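You operate a simulated robot arm through the tools that you are given. There is no shell and no other tool. Be economical: measure what you need, move in short steps, check, and stop when the job is done.

You are at the controls of a simulated robot arm. One attempt, no reset.

TASK
Grease the green sleeve on the turntable; put it in the ready tray.
Fine: turn it under the nozzle, give the green grease knob a quarter turn, then bring pocket 56 back to the orange mark; leave the purple lock rocker on Free.

It is judged by the outcome, as a careful person would: the job done as asked, and still so three seconds after it is handed in. It fails if anything else is knocked over, pushed out of place, dropped, spilled or broken.

THE ROBOT
A 7-joint arm with a two-finger parallel gripper, fixed in place. Base frame: the origin is at the foot of the arm, x ahead of it, y to its left, z up; the work surface is at about z = 0. Units: mm, degrees, N and s.
With the tool pointing down near the work surface it reaches from about 220 to 580 mm from the base axis. Its first joint turns from -66.0 to 66.0 degrees. Payload 2.5 kg.
The TCP is the grasp point between the finger pads, 23 mm short of the fingertips. In the tool frame z runs along the fingers and y along their closing line. The gripper opens to 94 mm. The fingers are 38 mm wide and 10 mm thick; the gripper's body (54 by 96 mm) begins 39 mm behind the TCP.
Orientation is told as [roll, pitch, yaw] about the base's x, y, z axes, in that order, counted from this pose: with the fingers straight down and closing along the base's y, the tool's x points along the base's -x, its y along +y and its z along -z.

THE INTERFACE
- The arm moves only by the tool move_arm. Its arguments are lists of equal length, an entry for each row: "hand": the opening, from 0 (shut) to 1 (fully open); "delta_pos": the shift along the tool's x, y, z in mm, a list of three; "delta_rot": the turn, a rotation vector about the tool's x, y, z in degrees, a list of three. In form: {"hand": [hand, ...], "delta_pos": [[dx, dy, dz], ...], "delta_rot": [[ax, ay, az], ...]}. A call has 1 to 12 rows; each row shifts and turns the commanded pose from where the row before left it, along the tool's axes as they then stand. Each row takes 0.2 s and may step no farther than 50 mm and 8.6 degrees from the row before; otherwise, or with a gripper value out of range, the whole call is refused. A pose out of reach is approached as far as the arm can. The call stops where the force on the tool passes 40 N (or 10 N more than at its start, if that is more) or the arm is blocked; 0.2 s more then pass. The fingers move at their own pace (about 108 mm/s each) and stop on an object; they squeeze with about 22 N. The grip force told is the motor's: it shows also when the fingers shut on nothing. Time passes only in rows, and 0.2 s behind the last, so rows that do not move let the fingers close. It gives the time, the measured TCP pose, the force on the tool (base axes), the opening and the grip force at its end, in the units of the frame above (readings bear some noise), with the torque about the TCP (base axes, N m) and any sound that the robot's microphone picked up, and new pictures: "pictures" is both (left out), scene, wrist or none.
- Cameras (640 x 400 px; columns grow to the right, rows downward): "scene" is fixed at [116, -399.1, 567.6]; the picture's right is [0.88, -0.48, 0.00], its down [-0.17, -0.31, -0.94] and it looks along [0.45, 0.82, -0.35] (base axes); focal length 334 px, centre (320, 200). "wrist" rides on the gripper at [86, 16, -74] in the tool frame; the picture's right is [-0.18, 0.98, 0.00], its down [-0.58, -0.11, -0.81] and it looks along [-0.79, -0.15, 0.59] (tool axes); focal length 243 px, centre (320, 200). There is no depth. A picture from a camera that has moved, and an enlarged one, comes with that camera's place and axes in the base frame and with its lens.
- enlarge(camera, box): a new picture of the part [left, top, right, bottom] of that camera's present view, enlarged. No time passes.
- sign_off(): hands the job in; it is judged then, once.

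Work in short steps. Places have to be worked out from the pictures, the camera data and where the tool is seen: move nearer, look again, correct. Check each grasp and each placing, and mend what went wrong. You have 120 turns and 200 pictures in all, those below and enlarged ones among them. Open the gripper and draw the arm clear of the work before you hand the job in, unless the task says otherwise; then end with one line.

The tools are called by a JSON object that holds its "api" and its "payload". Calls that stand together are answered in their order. move_arm: Moves the arm, as the interface text tells. Its arguments: {"type":"object","properties":{"hand":{"type":"array","items":{"type":"number"}},"delta_pos":{"type":"array","items":{"type":"array","items":{"type":"number"}}},"delta_rot":{"type":"array","items":{"type":"array","items":{"type":"number"}}},"pictures":{"type":"string","enum":["both","scene","wrist","none"]}},"required":["hand","delta_pos","delta_rot"]} The other tools are called the same way: enlarge (camera, box) takes an enlarged picture of a part of a camera's view; sign_off () hands the job in.

At the start:

```text
t: 0.0
eef_pos: [346.0, 273.9, 377.4]
tool_rot: [0.1, 0.0, 0.1]
wrist_force: [0.3, 0.1, 0.1]
torque: [-0.02, 0.01, 0.03]
width: 93.9
finger_force: 0.0
```

scene: 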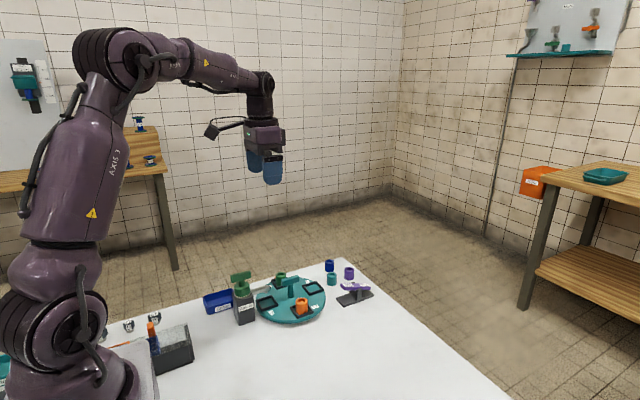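
wrist: 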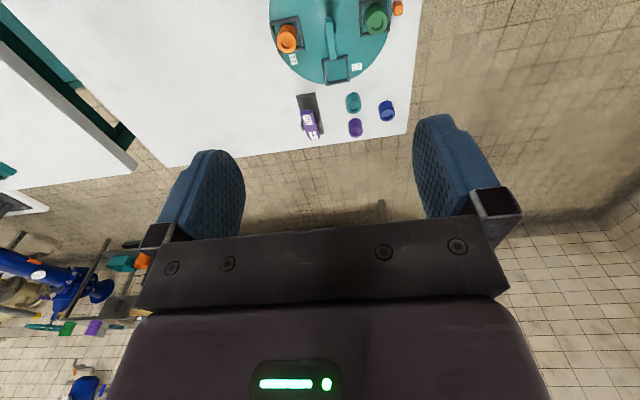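

The turntable is seen ahead; I enlarge the work area in the scene picture to read the labels.

{"api": "enlarge", "payload": {"camera": "scene", "box": [190, 240, 390, 365]}}

{"api": "enlarge", "payload": {"camera": "wrist", "box": [240, 0, 440, 150]}}

```text
3.20 times, centred on (290, 302) of scene
camera zoom: at [116.0, -399.1, 567.6], right [0.88, -0.48, 0.0], down [-0.17, -0.31, -0.94], along [0.45, 0.82, -0.35], focal length 1068 px, centre (416, -128)
```

zoom: 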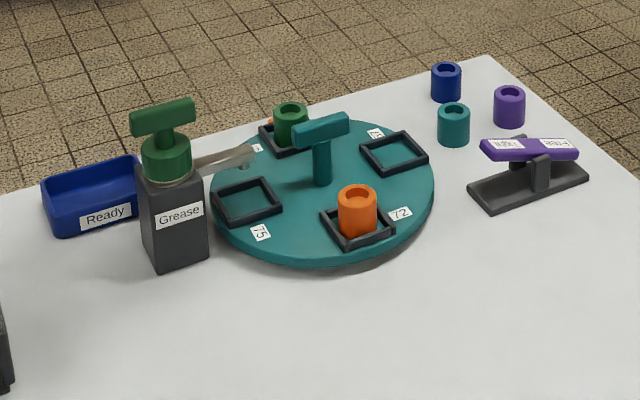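

```text
2.67 times, centred on (340, 75) of wrist
camera zoom: at [259.4, 290.9, 453.3], right [0.18, 0.98, 0.0], down [0.58, -0.11, 0.81], along [0.79, -0.15, -0.59], focal length 647 px, centre (267, 533)
```

zoom: 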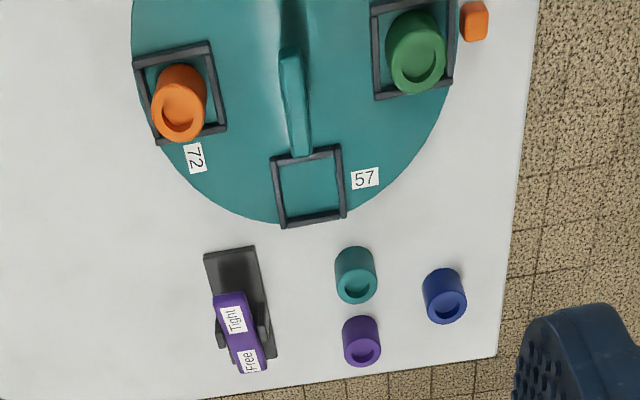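

The table centre looks to be near (398, 272), with the green sleeve at its +y side near the orange mark. I draw the arm back for a better wrist view.

{"api": "move_arm", "payload": {"hand": [1, 1, 1, 1], "delta_pos": [[40, 0, 0], [40, 0, 0], [40, 0, 0], [0, 0, 0]], "delta_rot": [[0, 0, 0], [0, 0, 0], [0, 0, 0], [0, 0, 0]]}}

```text
t: 1.0
eef_pos: [224.9, 273.8, 375.9]
tool_rot: [-0.1, 0.0, 0.0]
wrist_force: [-0.5, -0.1, 0.9]
torque: [-0.01, 0.01, -0.03]
width: 94.0
finger_force: 0.0
camera wrist: at [138.0, 289.7, 451.4], right [0.18, 0.98, 0.0], down [0.58, -0.11, 0.81], along [0.79, -0.15, -0.59], focal length 243 px, centre (320, 200)
```

scene: 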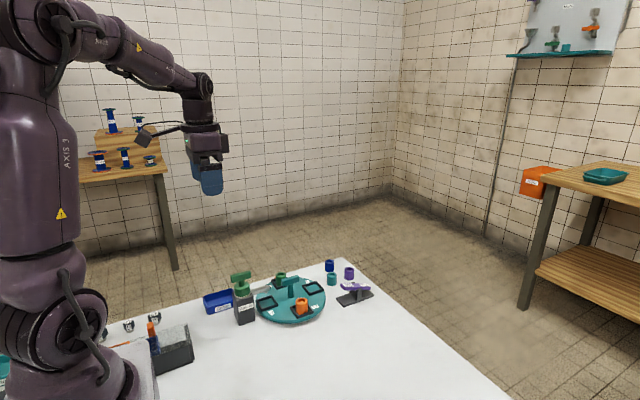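
wrist: 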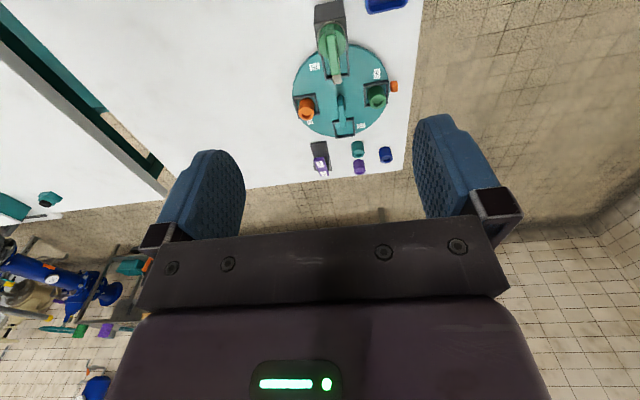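

{"api": "enlarge", "payload": {"camera": "wrist", "box": [280, 0, 420, 90]}}

{"api": "enlarge", "payload": {"camera": "wrist", "box": [280, 50, 420, 180]}}

{"api": "enlarge", "payload": {"camera": "scene", "box": [320, 250, 390, 315]}}

{"api": "enlarge", "payload": {"camera": "scene", "box": [220, 260, 330, 330]}}

```text
4.44 times, centred on (350, 45) of wrist
camera zoom: at [138.0, 289.7, 451.4], right [0.18, 0.98, 0.0], down [0.58, -0.11, 0.81], along [0.79, -0.15, -0.59], focal length 1078 px, centre (187, 889)
```

zoom: 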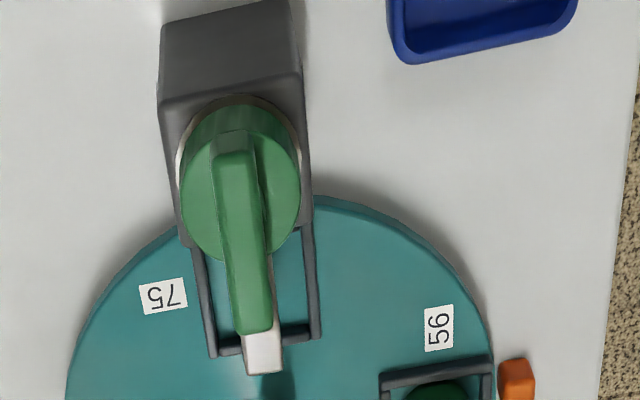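

```text
3.08 times, centred on (350, 115) of wrist
camera zoom: at [138.0, 289.7, 451.4], right [0.18, 0.98, 0.0], down [0.58, -0.11, 0.81], along [0.79, -0.15, -0.59], focal length 746 px, centre (228, 462)
```

zoom: 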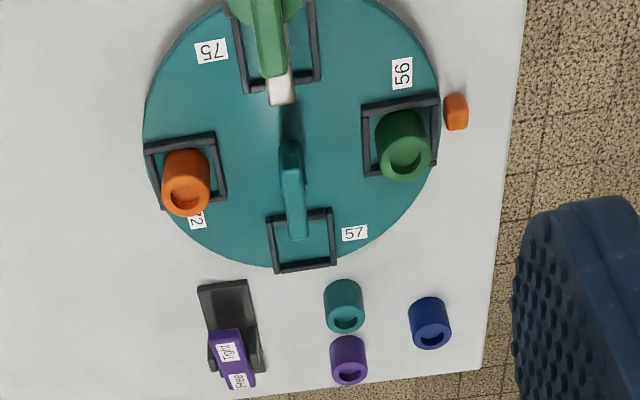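

```text
6.15 times, centred on (355, 282) of scene
camera zoom: at [116.0, -399.1, 567.6], right [0.88, -0.48, 0.0], down [-0.17, -0.31, -0.94], along [0.45, 0.82, -0.35], focal length 2054 px, centre (105, -308)
```

zoom: 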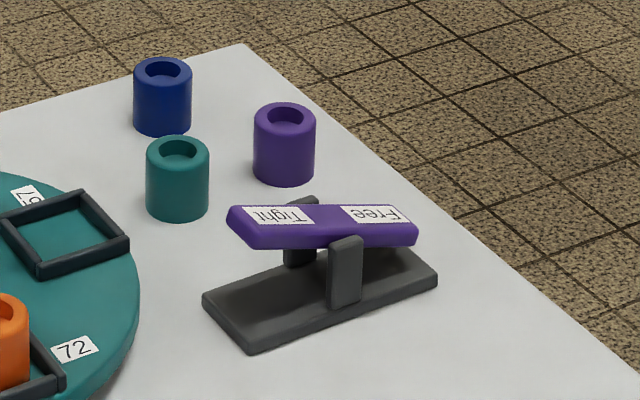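

```text
5.71 times, centred on (275, 295) of scene
camera zoom: at [116.0, -399.1, 567.6], right [0.88, -0.48, 0.0], down [-0.17, -0.31, -0.94], along [0.45, 0.82, -0.35], focal length 1907 px, centre (577, -343)
```

zoom: 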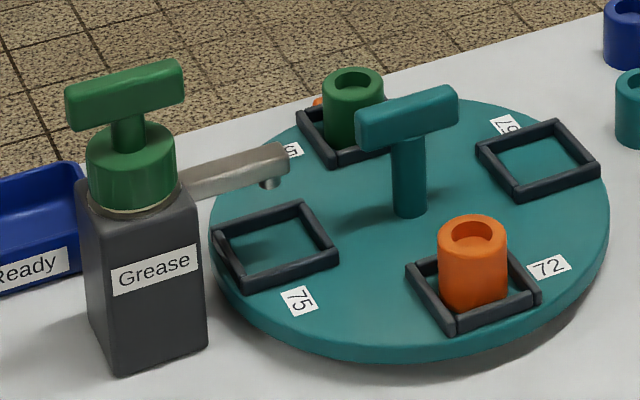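

Labels read 56 (green, at the orange mark), 57, 72, 75; the rocker's Free end looks down. I judge the T-handle bar to lie along x at about (401, 277, 72). I go above it and test the +90° yaw range in the air.

{"api": "move_arm", "payload": {"hand": [1, 0.5, 0.45, 0.45, 0.45, 0.45], "delta_pos": [[-45, 0, 20], [-45, 0, 20], [-45, 0, 20], [-41, -3, 30], [0, 0, 36], [0, 0, 0]], "delta_rot": [[0, 0, 0], [0, 0, 0], [0, 0, 0], [0, 0, 0], [0, 0, 0], [0, 0, 0]], "pictures": "none"}}

{"api": "move_arm", "payload": {"hand": [0.45, 0.45, 0.45, 0.45, 0.45, 0.45, 0.45, 0.45, 0.45, 0.45, 0.45, 0.45], "delta_pos": [[0, 0, 0], [0, 0, 0], [0, 0, 0], [0, 0, 0], [0, 0, 0], [0, 0, 0], [0, 0, 0], [0, 0, 0], [0, 0, 0], [0, 0, 0], [0, 0, 0], [0, 0, 0]], "delta_rot": [[0, 0, -8.2], [0, 0, -8.2], [0, 0, -8.2], [0, 0, -8.2], [0, 0, -8.2], [0, 0, -8.2], [0, 0, -8.2], [0, 0, -8.2], [0, 0, -8.2], [0, 0, -8.2], [0, 0, -8], [0, 0, 0]]}}

```text
refused: row 4 steps farther than a row can; nothing moved
```

```text
t: 3.6
eef_pos: [225.5, 275.2, 377.7]
tool_rot: [0.1, 0.0, 90.1]
wrist_force: [0.0, 0.0, 0.4]
torque: [-0.02, 0.0, 0.02]
width: 42.2
finger_force: 0.1
camera wrist: at [209.8, 188.6, 453.5], right [-0.98, 0.18, 0.0], down [0.11, 0.58, 0.81], along [0.15, 0.79, -0.59], focal length 243 px, centre (320, 200)
```

scene: 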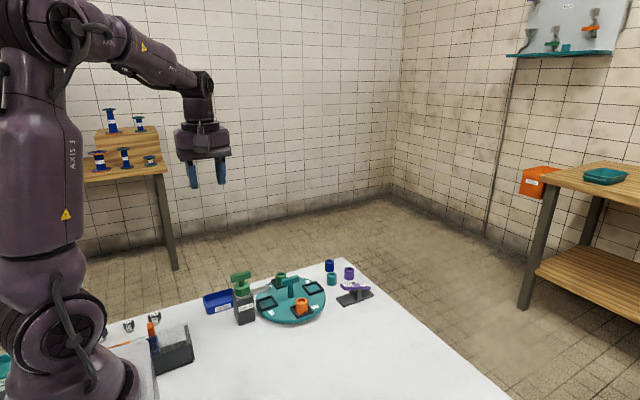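
wrist: 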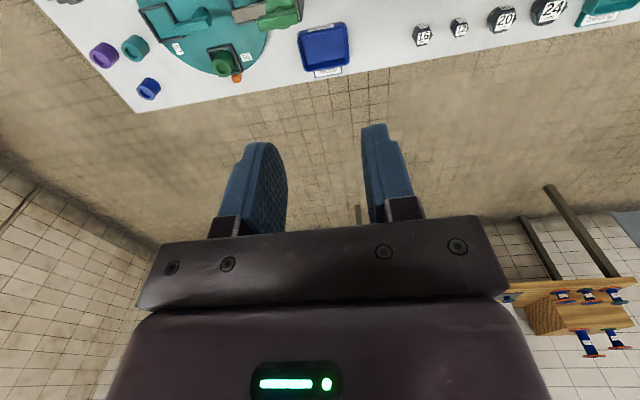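

The +90° yaw works here, and this view shows the tray, mark and sleeve. I enlarge it for measuring.

{"api": "enlarge", "payload": {"camera": "wrist", "box": [130, 0, 360, 110]}}

```text
2.78 times, centred on (245, 55) of wrist
camera zoom: at [209.8, 188.6, 453.5], right [-0.98, 0.18, 0.0], down [0.11, 0.58, 0.81], along [0.15, 0.79, -0.59], focal length 675 px, centre (529, 604)
```

zoom: 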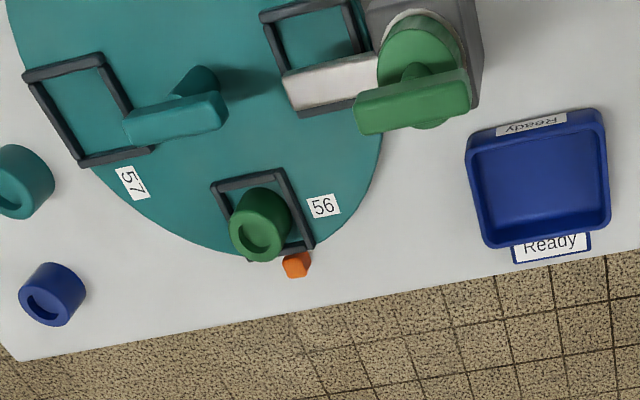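

Mark at about (404, 385), pocket 56 at (401, 345), tray at (236, 371). I turn back to yaw 0 and go above the handle.

{"api": "move_arm", "payload": {"hand": [0.45, 0.45, 0.45, 0.45, 0.45, 0.45, 0.45, 0.45, 0.45, 0.45, 0.45, 0.45], "delta_pos": [[0, 0, 0], [0, 0, 0], [0, 0, 0], [0, 0, 0], [0, 0, 0], [0, 0, 0], [0, 0, 0], [0, 0, 0], [0, 0, 0], [0, 0, 0], [0, 0, 0], [0, 0, 0]], "delta_rot": [[0, 0, 8.2], [0, 0, 8.2], [0, 0, 8.2], [0, 0, 8.2], [0, 0, 8.2], [0, 0, 8.2], [0, 0, 8.2], [0, 0, 8.2], [0, 0, 8.2], [0, 0, 8.2], [0, 0, 8], [0, 0, 0]], "pictures": "none"}}

{"api": "move_arm", "payload": {"hand": [0.45, 0.45, 0.45, 0.45, 0.45, 0.45, 0.45], "delta_pos": [[-45, 0, 20], [-45, 0, 20], [-45, 0, 20], [-40, 3, 25], [0, 0, 40], [0, 0, 40], [0, 0, 0]], "delta_rot": [[0, 0, 0], [0, 0, 0], [0, 0, 0], [0, 0, 0], [0, 0, 0], [0, 0, 0], [0, 0, 0]]}}

```text
t: 6.2
eef_pos: [226.5, 275.3, 375.9]
tool_rot: [0.0, 0.1, -0.2]
wrist_force: [-0.5, -0.5, -0.2]
torque: [0.02, 0.03, -0.02]
width: 42.2
finger_force: 0.0
```

```text
t: 7.8
eef_pos: [404.1, 276.8, 210.8]
tool_rot: [0.0, -0.1, 0.0]
wrist_force: [-0.8, -0.1, -0.6]
torque: [-0.02, -0.01, 0.0]
width: 42.1
finger_force: 0.1
camera wrist: at [317.7, 293.6, 286.9], right [0.18, 0.98, 0.0], down [0.58, -0.11, 0.81], along [0.79, -0.15, -0.59], focal length 243 px, centre (320, 200)
```

scene: 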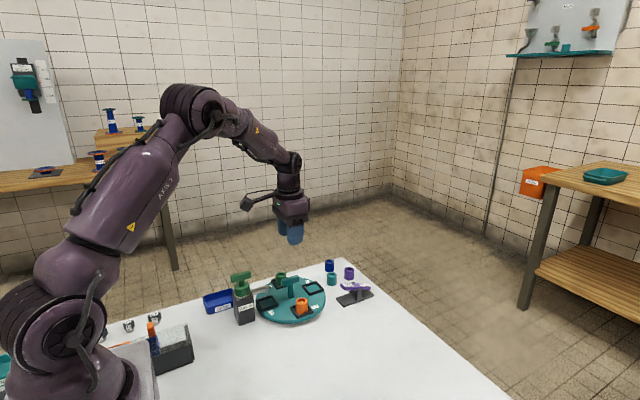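
wrist: 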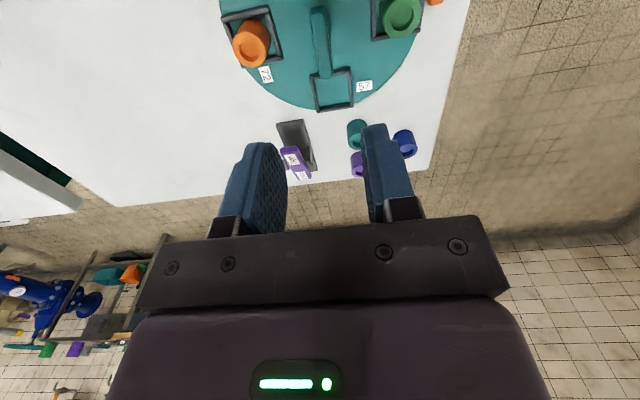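

Handle bar measures about (400, 279), along x. I lower to z≈110 and check the camera's clearance from the grease knob.

{"api": "move_arm", "payload": {"hand": [0.45, 0.45, 0.45, 0.45], "delta_pos": [[3, 2, 35], [0, 0, 35], [0, 0, 30], [0, 0, 0]], "delta_rot": [[0, 0, 0], [0, 0, 0], [0, 0, 0], [0, 0, 0]]}}

{"api": "enlarge", "payload": {"camera": "scene", "box": [200, 220, 360, 330]}}

```text
t: 8.8
eef_pos: [399.6, 278.3, 110.9]
tool_rot: [0.0, 0.0, 0.0]
wrist_force: [0.4, 0.0, -0.3]
torque: [0.0, -0.01, -0.01]
width: 42.4
finger_force: 0.1
camera wrist: at [312.6, 295.8, 187.2], right [0.18, 0.98, 0.0], down [0.58, -0.11, 0.81], along [0.79, -0.15, -0.59], focal length 243 px, centre (320, 200)
```

scene: 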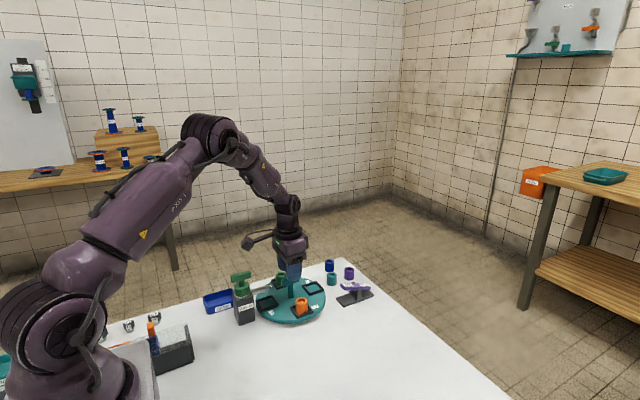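
wrist: 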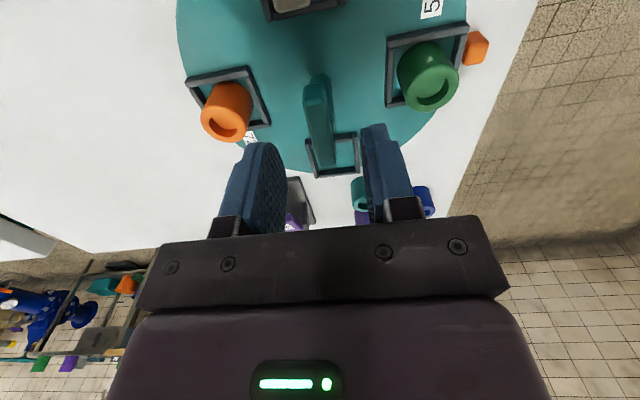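

```text
3.64 times, centred on (280, 275) of scene
camera zoom: at [116.0, -399.1, 567.6], right [0.88, -0.48, 0.0], down [-0.17, -0.31, -0.94], along [0.45, 0.82, -0.35], focal length 1214 px, centre (466, -73)
```

zoom: 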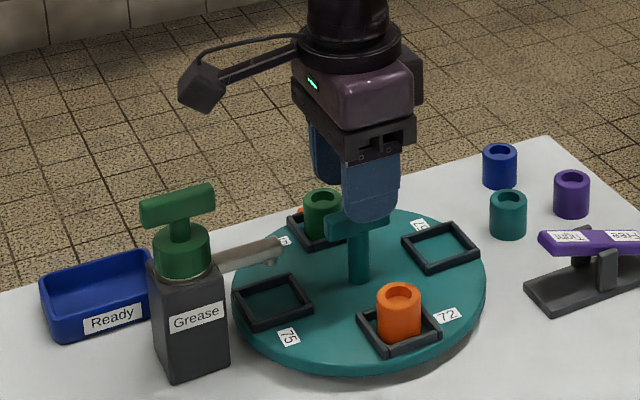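

The camera clears the knob by a good margin. I lower to z≈85 and close on the bar.

{"api": "move_arm", "payload": {"hand": [0.45, 0.45, 0.0, 0.0, 0.0], "delta_pos": [[0, 0, 14], [0, 0, 13], [0, 0, 0], [0, 0, 0], [0, 0, 0]], "delta_rot": [[0, 0, 0], [0, 0, 0], [0, 0, 0], [0, 0, 0], [0, 0, 0]]}}

{"api": "enlarge", "payload": {"camera": "scene", "box": [200, 220, 360, 330]}}

```text
t: 10.0
eef_pos: [399.6, 278.9, 86.2]
tool_rot: [0.1, 0.0, -0.1]
wrist_force: [3.1, 8.3, -6.2]
torque: [0.12, 0.12, -0.01]
width: 15.6
finger_force: 45.0
camera wrist: at [311.6, 296.1, 161.5], right [0.18, 0.98, 0.0], down [0.58, -0.11, 0.81], along [0.79, -0.15, -0.59], focal length 243 px, centre (320, 200)
```

scene: 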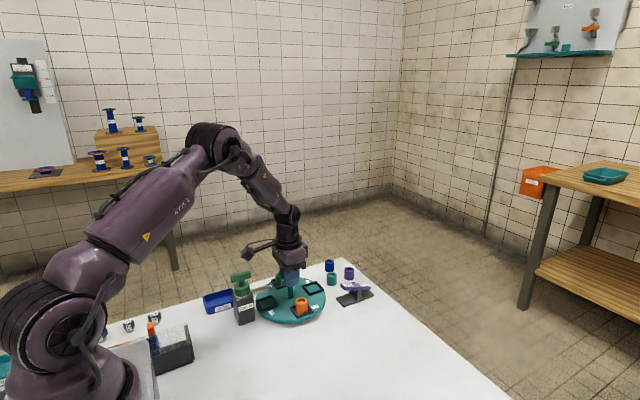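
wrist: 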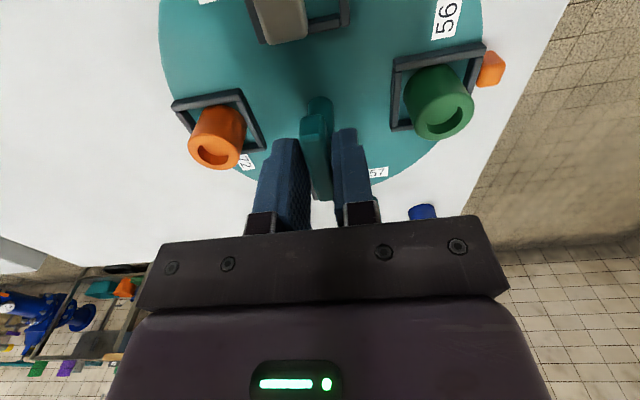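

```text
3.64 times, centred on (280, 275) of scene
camera zoom: at [116.1, -399.1, 567.6], right [0.88, -0.48, 0.0], down [-0.17, -0.31, -0.94], along [0.45, 0.82, -0.35], focal length 1214 px, centre (466, -73)
```

zoom: 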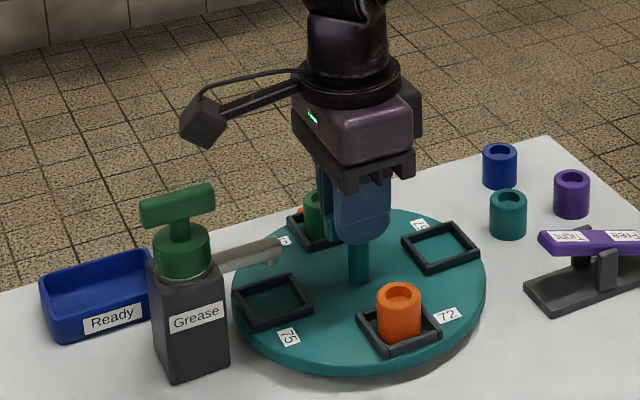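

Grip holds at 15.6 mm. I try a small turn (+8° in two rows) and watch the torque, to see whether the table is free.

{"api": "move_arm", "payload": {"hand": [0, 0, 0], "delta_pos": [[0, 1, 0], [0, 0, 0], [0, 0, 0]], "delta_rot": [[0, 0, -4], [0, 0, -4], [0, 0, 0]]}}

```text
t: 10.8
eef_pos: [398.4, 280.0, 84.9]
tool_rot: [-0.2, 0.0, 8.0]
wrist_force: [-7.8, -3.8, 6.5]
torque: [-0.02, -0.34, 0.03]
width: 15.7
finger_force: 45.3
camera wrist: at [310.4, 283.9, 161.6], right [0.05, 1.0, 0.0], down [0.59, -0.03, 0.81], along [0.8, -0.04, -0.59], focal length 243 px, centre (320, 200)
```

scene: 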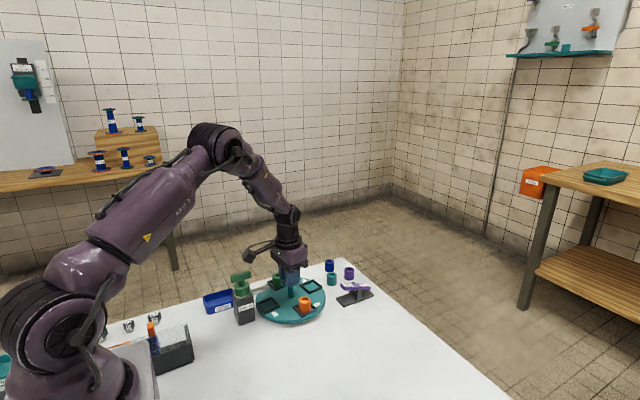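
wrist: 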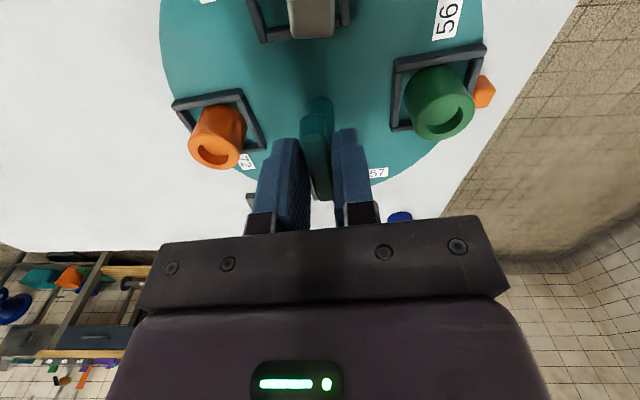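

The table turns freely, so the lock is on Free. I keep turning to about 60° and look.

{"api": "move_arm", "payload": {"hand": [0, 0, 0, 0, 0, 0, 0, 0], "delta_pos": [[0, 0, 0], [0, 0, 0], [0, 0, 0], [0, 0, 0], [0, 0, 0], [0, 0, 0], [0, 0, 0], [0, 0, 0]], "delta_rot": [[0, 0, -7.5], [0, 0, -7.5], [0, 0, -7.5], [0, 0, -7.5], [0, 0, -7.5], [0, 0, -7.5], [0, 0, -7], [0, 0, 0]]}}

{"api": "enlarge", "payload": {"camera": "scene", "box": [200, 220, 360, 330]}}

```text
t: 12.6
eef_pos: [399.5, 277.4, 84.9]
tool_rot: [-0.1, 0.3, 59.9]
wrist_force: [-0.3, -26.4, 8.0]
torque: [0.09, -0.35, -0.02]
width: 15.4
finger_force: 45.2
camera wrist: at [341.8, 212.0, 161.8], right [-0.76, 0.65, 0.0], down [0.38, 0.45, 0.8], along [0.53, 0.61, -0.59], focal length 243 px, centre (320, 200)
```

scene: 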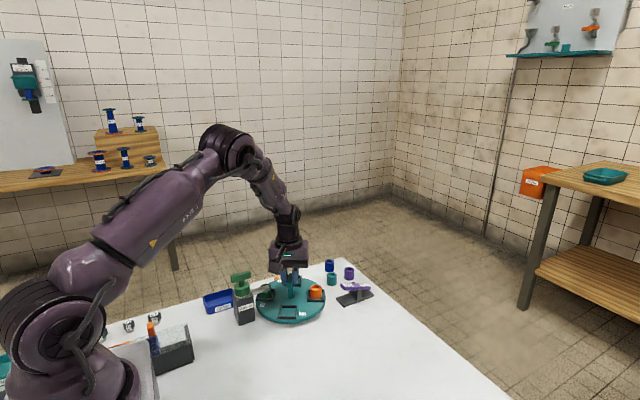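
wrist: 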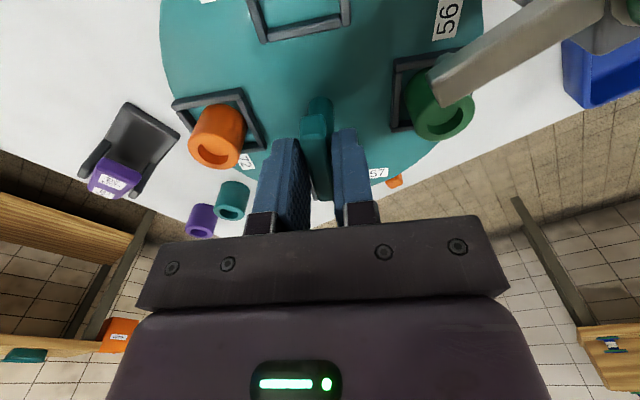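

```text
3.64 times, centred on (280, 275) of scene
camera zoom: at [116.0, -399.1, 567.6], right [0.88, -0.48, 0.0], down [-0.17, -0.31, -0.94], along [0.45, 0.82, -0.35], focal length 1214 px, centre (466, -73)
```

zoom: 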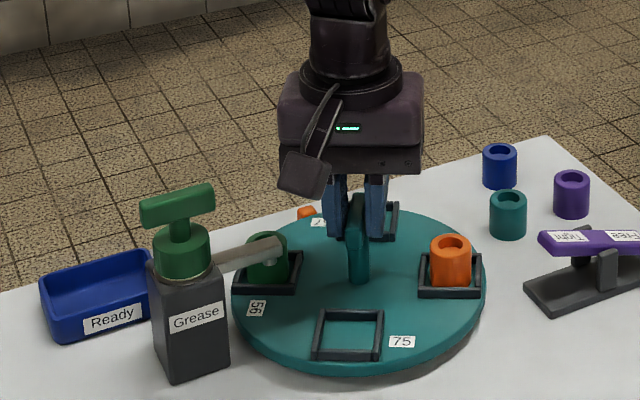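

There is a side force of -26 N in y, so the tool sits about 2 mm too far in +y from the axis. I ease it off before turning farther.

{"api": "move_arm", "payload": {"hand": [0, 0], "delta_pos": [[1.7, -1.0, 0], [0, 0, 0]], "delta_rot": [[0, 0, 0], [0, 0, 0]], "pictures": "none"}}

```text
t: 13.2
eef_pos: [399.2, 277.5, 85.6]
tool_rot: [-0.1, -0.1, 59.9]
wrist_force: [14.7, -7.2, -3.8]
torque: [-1.21, 0.24, -0.01]
width: 15.7
finger_force: 44.6
```

Better; I correct by about 1 mm more and turn on to ~82°.

{"api": "move_arm", "payload": {"hand": [0, 0, 0, 0, 0], "delta_pos": [[0, -1, 0], [0, 0, 0], [0, 0, 0], [0, 0, 0], [0, 0, 0]], "delta_rot": [[0, 0, 0], [0, 0, -7.5], [0, 0, -7.5], [0, 0, -7], [0, 0, 0]]}}

{"api": "enlarge", "payload": {"camera": "scene", "box": [220, 260, 330, 330]}}

{"api": "enlarge", "payload": {"camera": "wrist", "box": [360, 0, 640, 160]}}

```text
t: 14.4
eef_pos: [399.7, 277.9, 85.8]
tool_rot: [-0.2, -0.2, 82.1]
wrist_force: [25.4, 6.1, -13.2]
torque: [-0.73, -0.43, -0.03]
width: 15.8
finger_force: 45.0
camera wrist: at [371.6, 194.4, 161.2], right [-0.95, 0.32, 0.0], down [0.18, 0.56, 0.81], along [0.26, 0.77, -0.59], focal length 243 px, centre (320, 200)
```

scene: 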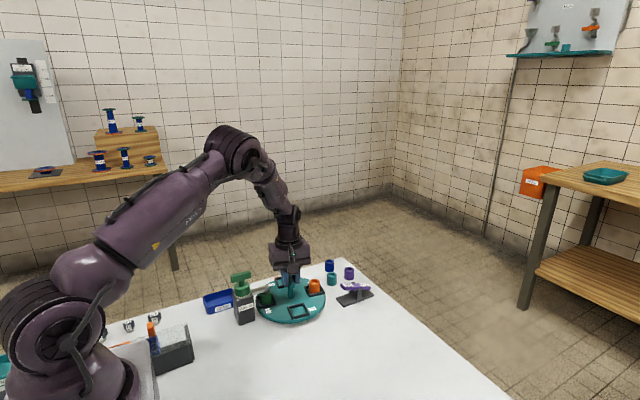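
wrist: 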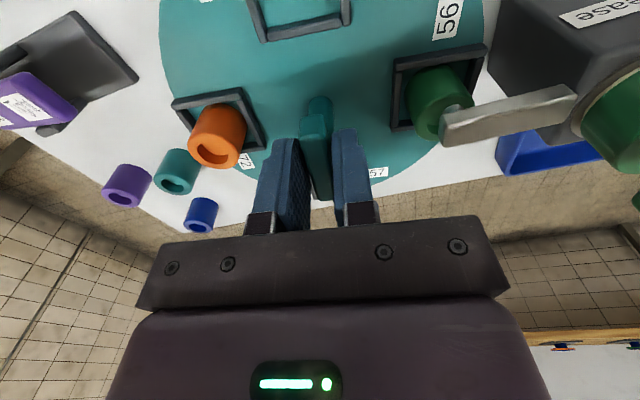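

```text
5.71 times, centred on (275, 295) of scene
camera zoom: at [116.1, -399.0, 567.6], right [0.88, -0.48, 0.0], down [-0.17, -0.31, -0.94], along [0.45, 0.82, -0.35], focal length 1907 px, centre (577, -343)
```

zoom: 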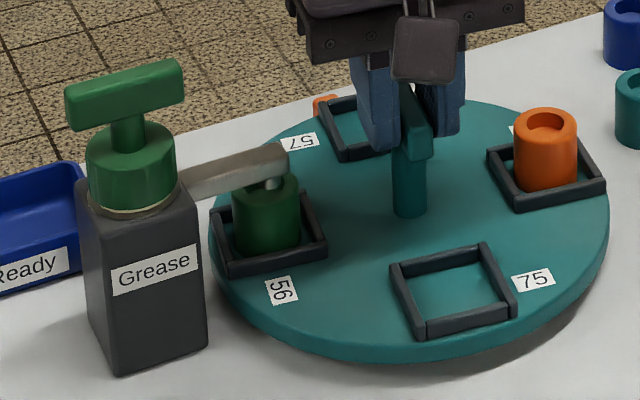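

```text
2.29 times, centred on (500, 80) of wrist
camera zoom: at [371.6, 194.4, 161.2], right [-0.95, 0.32, 0.0], down [0.18, 0.56, 0.81], along [0.26, 0.77, -0.59], focal length 555 px, centre (-91, 474)
```

zoom: 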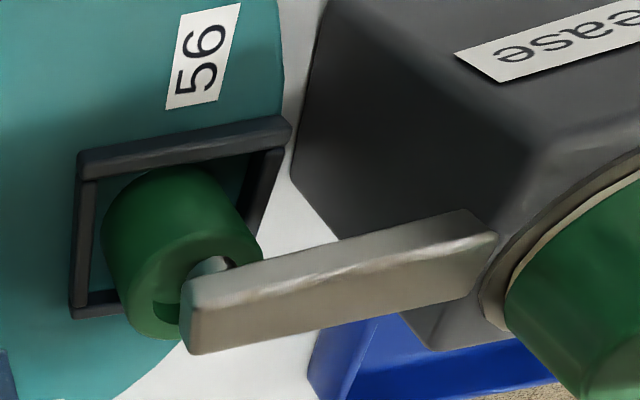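

Triangulated nozzle tip is at (334, 277, 60); the pocket is still about 8° short of it. I ease +x by 1.5 mm and turn the last 8°.

{"api": "move_arm", "payload": {"hand": [0, 0, 0, 0], "delta_pos": [[0, -1.5, 0], [0, 0, 0], [0, 0, 0], [0, 0, 0]], "delta_rot": [[0, 0, 0], [0, 0, -4], [0, 0, -4.2], [0, 0, 0]]}}

{"api": "enlarge", "payload": {"camera": "scene", "box": [220, 260, 330, 330]}}

{"api": "enlarge", "payload": {"camera": "wrist", "box": [360, 0, 640, 160]}}

```text
t: 15.4
eef_pos: [399.6, 278.2, 85.2]
tool_rot: [0.0, -0.1, 90.3]
wrist_force: [14.9, 2.4, -6.6]
torque: [0.96, -0.31, -0.03]
width: 15.7
finger_force: 45.3
camera wrist: at [384.4, 191.3, 161.4], right [-0.98, 0.18, 0.0], down [0.11, 0.58, 0.81], along [0.15, 0.79, -0.59], focal length 243 px, centre (320, 200)
```

scene: 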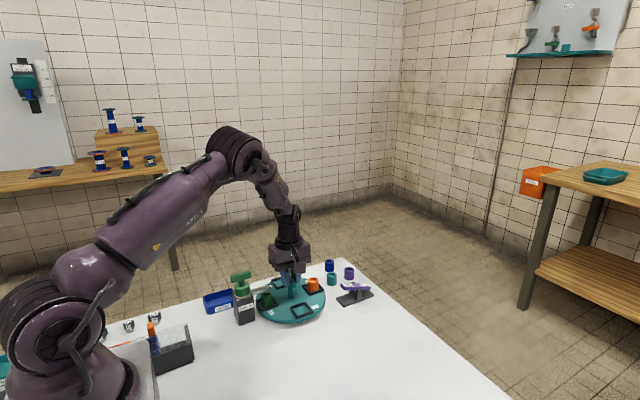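
wrist: 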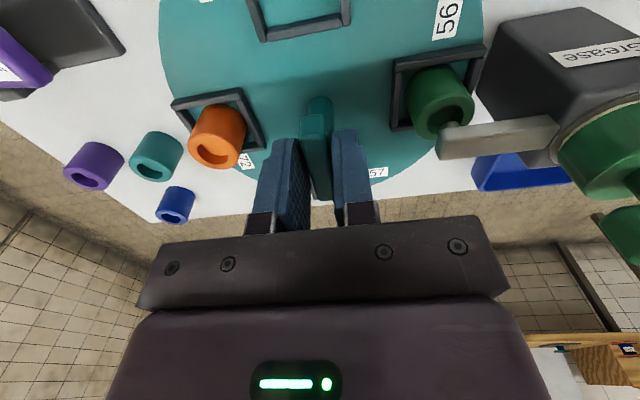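

```text
5.71 times, centred on (275, 295) of scene
camera zoom: at [116.1, -399.1, 567.6], right [0.88, -0.48, 0.0], down [-0.17, -0.31, -0.94], along [0.45, 0.82, -0.35], focal length 1907 px, centre (577, -343)
```

zoom: 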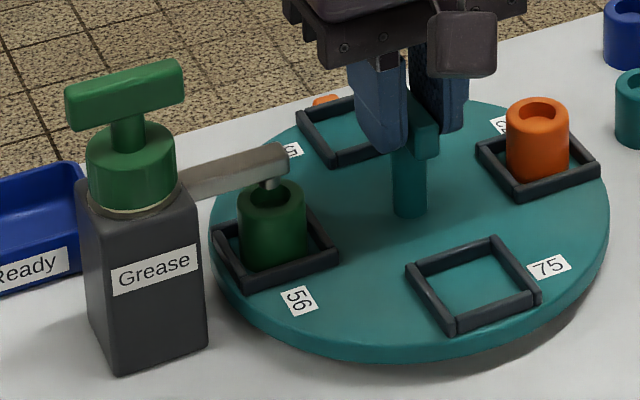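

```text
2.29 times, centred on (500, 80) of wrist
camera zoom: at [384.4, 191.3, 161.4], right [-0.98, 0.18, 0.0], down [0.11, 0.58, 0.81], along [0.15, 0.79, -0.59], focal length 555 px, centre (-91, 474)
```

zoom: 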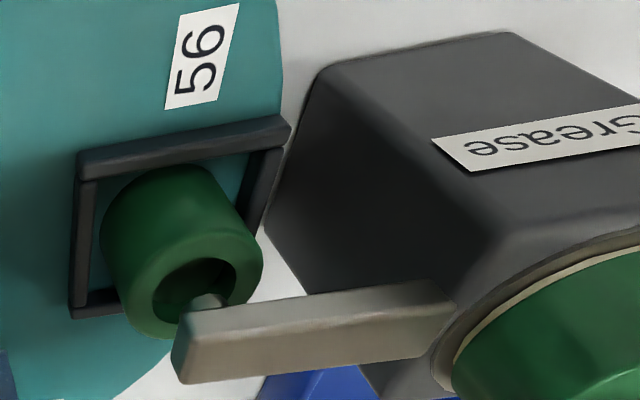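

Pocket 56 now sits just where pocket 75 was, with the nozzle over the sleeve's bore. I release the handle and rise.

{"api": "move_arm", "payload": {"hand": [0.4, 0.4, 0.4, 0.4, 0.4, 0.4], "delta_pos": [[0, 0, 0], [0, 0, 0], [0, 0, -40], [0, 0, -45], [0, 0, -45], [0, 0, 0]], "delta_rot": [[0, 0, 0], [0, 0, 0], [0, 0, 0], [0, 0, 0], [0, 0, 0], [0, 0, 0]]}}

{"api": "enlarge", "payload": {"camera": "scene", "box": [220, 260, 330, 330]}}

{"api": "enlarge", "payload": {"camera": "wrist", "box": [360, 0, 560, 120]}}

```text
t: 16.8
eef_pos: [402.4, 275.5, 215.9]
tool_rot: [0.0, -0.1, 90.1]
wrist_force: [0.9, 0.2, 0.7]
torque: [0.01, 0.02, 0.05]
width: 37.4
finger_force: 0.0
camera wrist: at [385.8, 189.7, 291.7], right [-0.98, 0.18, 0.0], down [0.11, 0.58, 0.81], along [0.15, 0.79, -0.59], focal length 243 px, centre (320, 200)
```

scene: 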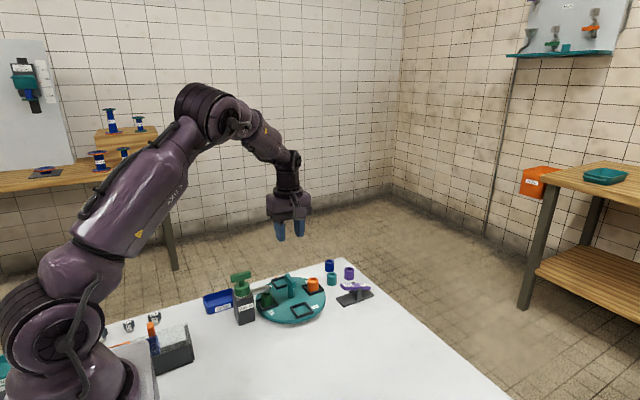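
wrist: 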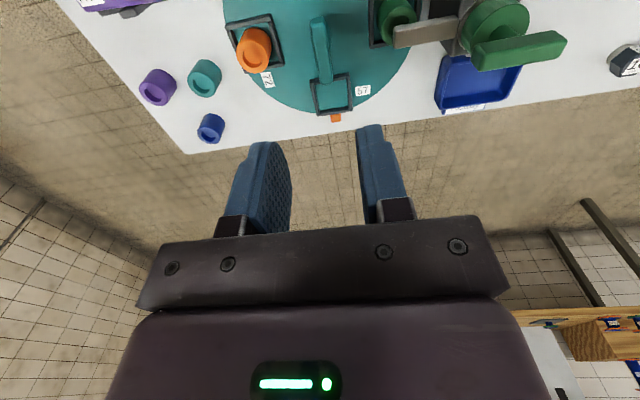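

```text
5.71 times, centred on (275, 295) of scene
camera zoom: at [116.0, -399.1, 567.6], right [0.88, -0.48, 0.0], down [-0.17, -0.31, -0.94], along [0.45, 0.82, -0.35], focal length 1907 px, centre (577, -343)
```

zoom: 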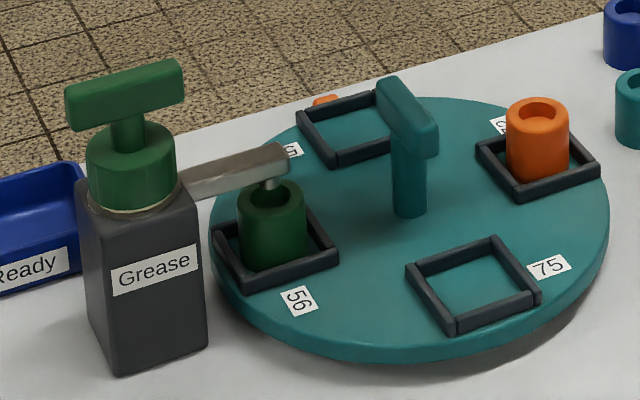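

```text
3.20 times, centred on (460, 60) of wrist
camera zoom: at [385.8, 189.7, 291.7], right [-0.98, 0.18, 0.0], down [0.11, 0.58, 0.81], along [0.15, 0.79, -0.59], focal length 776 px, centre (-128, 648)
```

zoom: 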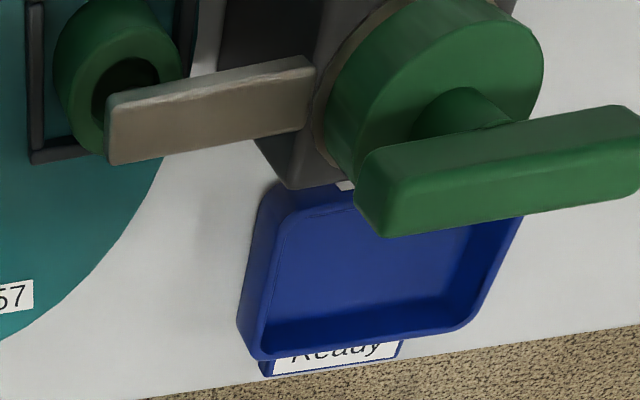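

The knob bar triangulates to (276, 282, top 128), lying along x. I turn back to yaw 0 at this height and go above it.

{"api": "move_arm", "payload": {"hand": [0.4, 0.4, 0.4, 0.4, 0.4, 0.4, 0.4, 0.4, 0.4, 0.4, 0.4, 0.4], "delta_pos": [[0, 0, -10], [0, 0, 0], [0, 0, 0], [0, 0, 0], [0, 0, 0], [0, 0, 0], [0, 0, 0], [0, 0, 0], [0, 0, 0], [0, 0, 0], [0, 0, 0], [0, 0, 0]], "delta_rot": [[0, 0, 8.2], [0, 0, 8.2], [0, 0, 8.2], [0, 0, 8.2], [0, 0, 8.2], [0, 0, 8.2], [0, 0, 8.2], [0, 0, 8.2], [0, 0, 8.2], [0, 0, 8.2], [0, 0, 8.1], [0, 0, 0]], "pictures": "none"}}

{"api": "move_arm", "payload": {"hand": [0.4, 0.4, 0.4, 0.4, 0.4], "delta_pos": [[42, 2, 0], [42, 2, 0], [42, 2, 0], [0, 0, 40], [0, 0, 0]], "delta_rot": [[0, 0, 0], [0, 0, 0], [0, 0, 0], [0, 0, 0], [0, 0, 0]]}}

{"api": "enlarge", "payload": {"camera": "scene", "box": [190, 220, 320, 330]}}

```text
t: 19.4
eef_pos: [400.9, 277.4, 224.8]
tool_rot: [-0.1, 0.1, -0.1]
wrist_force: [-1.3, -0.4, -0.1]
torque: [-0.01, 0.05, 0.01]
width: 37.6
finger_force: 0.1
```

```text
t: 20.6
eef_pos: [272.1, 282.8, 188.3]
tool_rot: [0.0, 0.0, 0.0]
wrist_force: [-0.1, 0.3, -0.8]
torque: [0.04, -0.03, 0.01]
width: 37.7
finger_force: 0.0
camera wrist: at [186.7, 298.5, 263.2], right [0.18, 0.98, 0.0], down [0.58, -0.11, 0.81], along [0.79, -0.15, -0.59], focal length 243 px, centre (320, 200)
```

scene: 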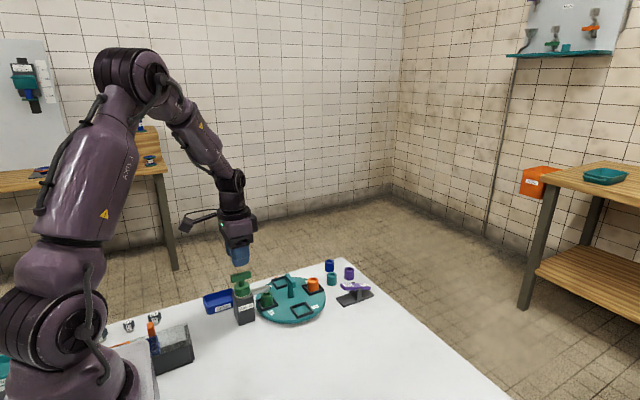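
wrist: 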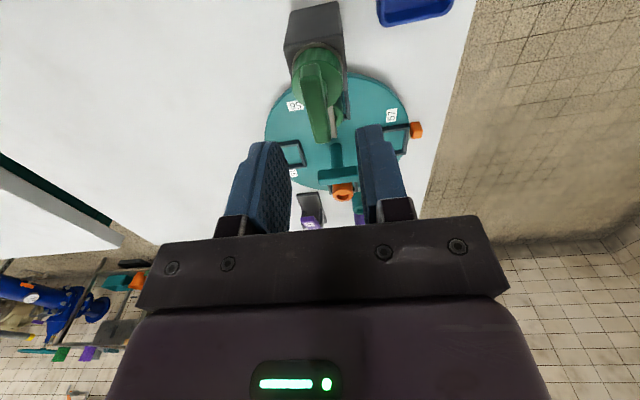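

```text
3.64 times, centred on (255, 275) of scene
camera zoom: at [116.0, -399.1, 567.6], right [0.88, -0.48, 0.0], down [-0.17, -0.31, -0.94], along [0.45, 0.82, -0.35], focal length 1214 px, centre (556, -73)
```

zoom: 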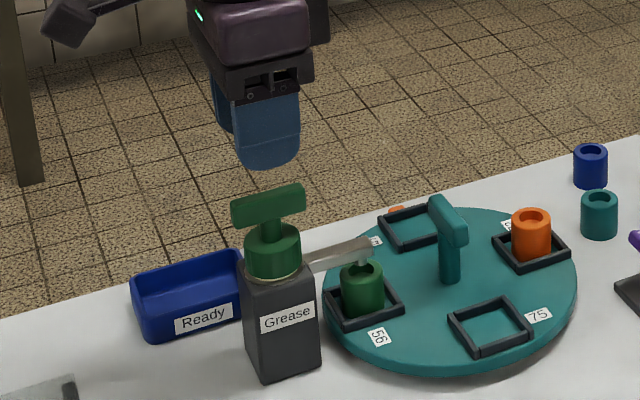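

Aligned within a few mm. I correct, lower to z≈133 and close on the knob bar.

{"api": "move_arm", "payload": {"hand": [0.4, 0.4, 0.4, 0.0, 0.0, 0.0], "delta_pos": [[-4, -1, 25], [0, 0, 15], [0, 0, 15], [0, 0, 0], [0, 0, 0], [0, 0, 0]], "delta_rot": [[0, 0, 0], [0, 0, 0], [0, 0, 0], [0, 0, 0], [0, 0, 0], [0, 0, 0]]}}

{"api": "enlarge", "payload": {"camera": "scene", "box": [190, 220, 320, 330]}}

```text
t: 22.0
eef_pos: [278.9, 279.6, 130.1]
tool_rot: [-0.4, 0.2, 0.0]
wrist_force: [-3.7, -27.5, 8.0]
torque: [-0.29, -0.21, 0.06]
width: 13.6
finger_force: 45.0
camera wrist: at [191.8, 297.1, 205.8], right [0.19, 0.98, -0.01], down [0.58, -0.1, 0.81], along [0.79, -0.15, -0.59], focal length 243 px, centre (320, 200)
```

scene: 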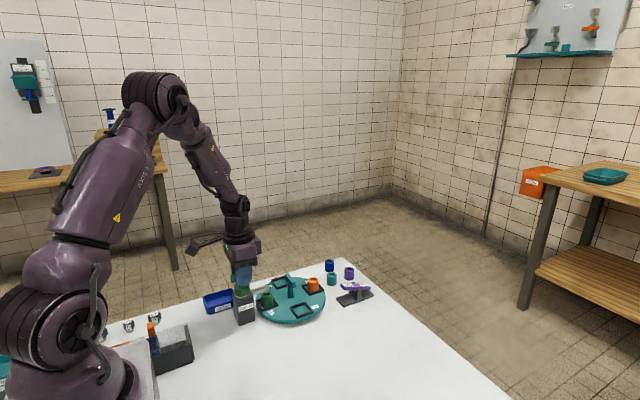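
wrist: 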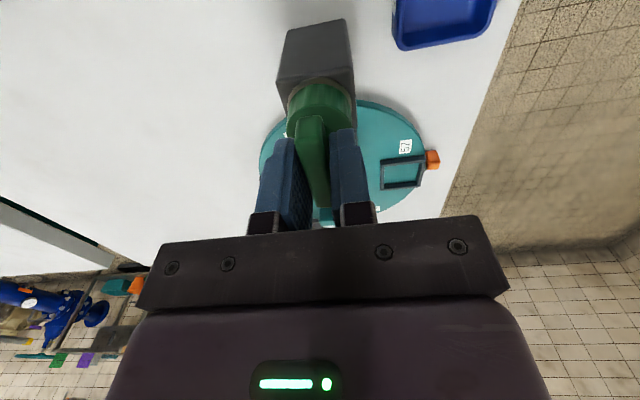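

```text
3.64 times, centred on (255, 275) of scene
camera zoom: at [116.0, -399.1, 567.5], right [0.88, -0.48, 0.0], down [-0.17, -0.31, -0.94], along [0.45, 0.82, -0.35], focal length 1214 px, centre (556, -73)
```

zoom: 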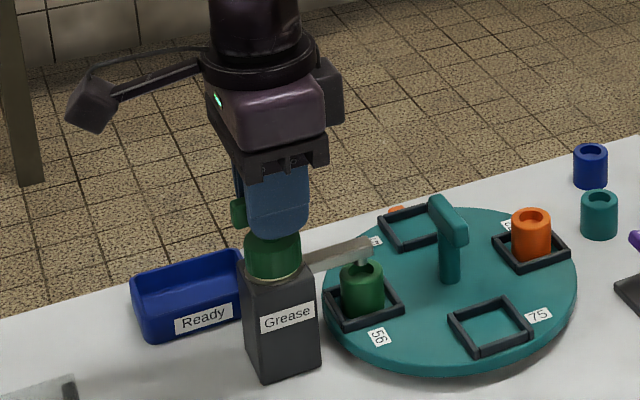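

Gripped (13.6 mm); force of -27 N in y shows the axis is about 2 mm less in y. I recentre.

{"api": "move_arm", "payload": {"hand": [0, 0], "delta_pos": [[2, -2, -1], [0, 0, 0]], "delta_rot": [[0, 0, 0], [0, 0, 0]], "pictures": "none"}}

```text
t: 22.7
eef_pos: [276.9, 280.1, 130.1]
tool_rot: [0.1, -0.2, -0.1]
wrist_force: [1.7, 1.5, -0.6]
torque: [-0.14, 0.27, -0.01]
width: 13.5
finger_force: 44.8
stopped in row 2: the force on the tool passed its limit (the readings are from after the stop); the commanded pose is now the measured one
```

Forces are near zero now. I turn the knob a first ~15° and check torque.

{"api": "move_arm", "payload": {"hand": [0, 0, 0, 0], "delta_pos": [[0, 0, 0], [0, 0, 0], [0, 0, 0], [0, 0, 0]], "delta_rot": [[0, 0, -5], [0, 0, -5], [0, 0, -5], [0, 0, 0]]}}

{"api": "enlarge", "payload": {"camera": "scene", "box": [190, 220, 320, 330]}}

```text
t: 23.7
eef_pos: [277.2, 279.8, 130.5]
tool_rot: [-0.1, -0.2, 14.6]
wrist_force: [-2.0, 5.0, -2.7]
torque: [0.09, 0.06, -1.41]
width: 21.4
finger_force: 45.7
camera wrist: at [189.8, 273.6, 205.7], right [-0.07, 1.0, 0.0], down [0.59, 0.04, 0.81], along [0.81, 0.06, -0.59], focal length 243 px, centre (320, 200)
```

scene: 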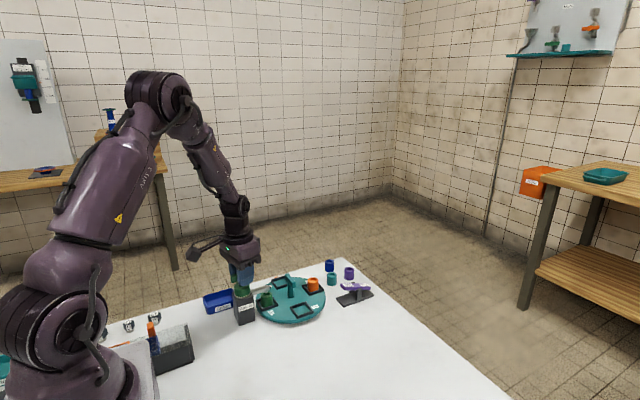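
wrist: 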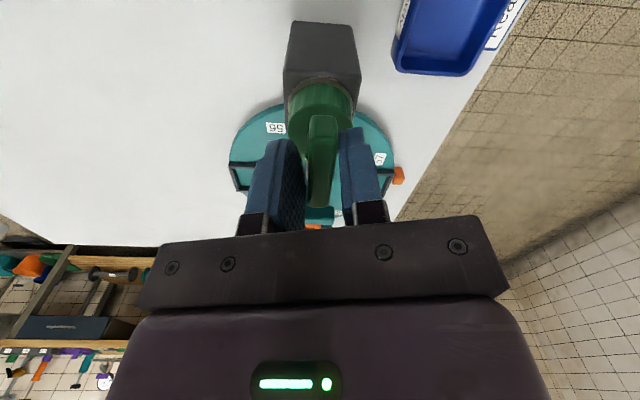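

```text
3.64 times, centred on (255, 275) of scene
camera zoom: at [116.0, -399.1, 567.6], right [0.88, -0.48, 0.0], down [-0.17, -0.31, -0.94], along [0.45, 0.82, -0.35], focal length 1214 px, centre (556, -73)
```

zoom: 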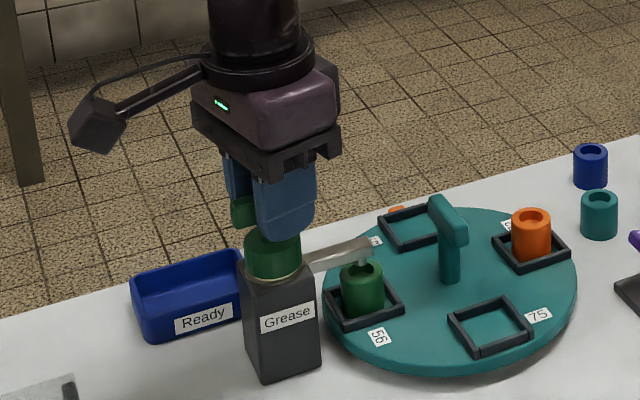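

The knob resists CCW (torque -1.4 N m, fingers spread), so it is at its stop that way. I turn back and try clockwise to -15°.

{"api": "move_arm", "payload": {"hand": [0, 0, 0, 0, 0, 0, 0], "delta_pos": [[0, 0, 0], [0, 0, 0], [0, 0, 0], [0, 0, 0], [0, 0, 0], [0, 0, 0], [0, 0, 0]], "delta_rot": [[0, 0, 5], [0, 0, 5], [0, 0, 5], [0, 0, 5], [0, 0, 5], [0, 0, 5], [0, 0, 0]]}}

{"api": "enlarge", "payload": {"camera": "scene", "box": [190, 220, 320, 330]}}

```text
t: 25.3
eef_pos: [278.2, 280.0, 129.8]
tool_rot: [-0.1, -0.2, -15.2]
wrist_force: [-10.1, -10.9, 11.1]
torque: [-0.21, -0.44, 0.03]
width: 13.7
finger_force: 45.7
camera wrist: at [198.4, 317.9, 205.7], right [0.44, 0.9, 0.0], down [0.53, -0.26, 0.81], along [0.73, -0.35, -0.59], focal length 243 px, centre (320, 200)
```

scene: 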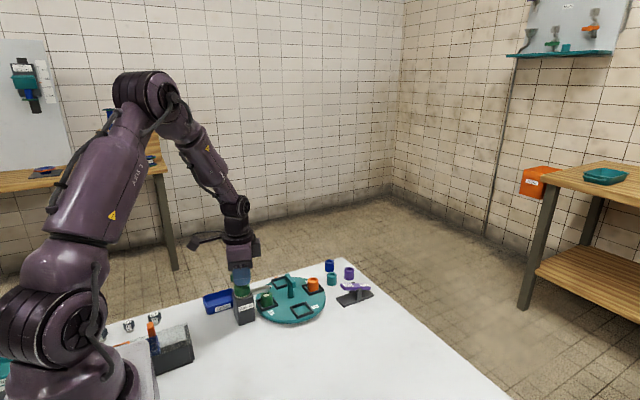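
wrist: 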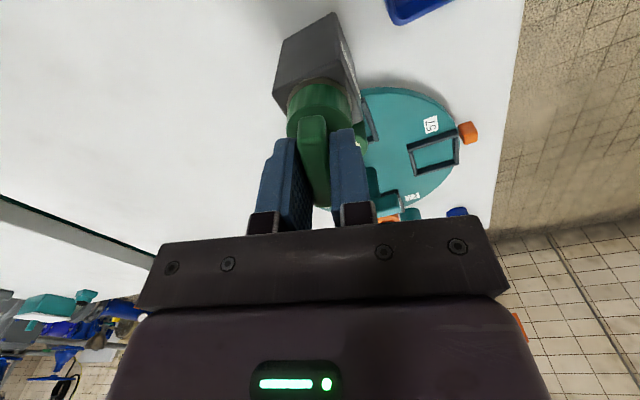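

```text
3.64 times, centred on (255, 275) of scene
camera zoom: at [116.0, -399.1, 567.5], right [0.88, -0.48, 0.0], down [-0.17, -0.31, -0.94], along [0.45, 0.82, -0.35], focal length 1214 px, centre (556, -73)
```

zoom: 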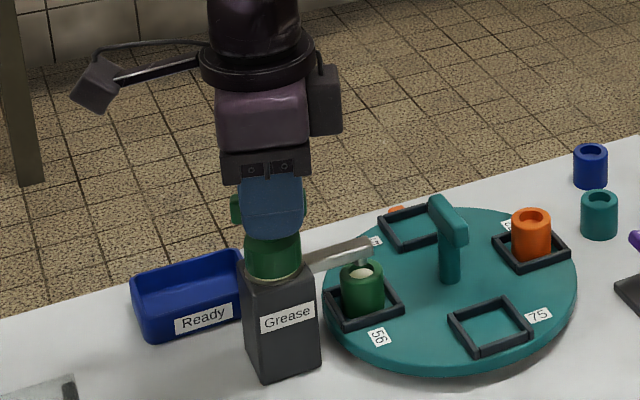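

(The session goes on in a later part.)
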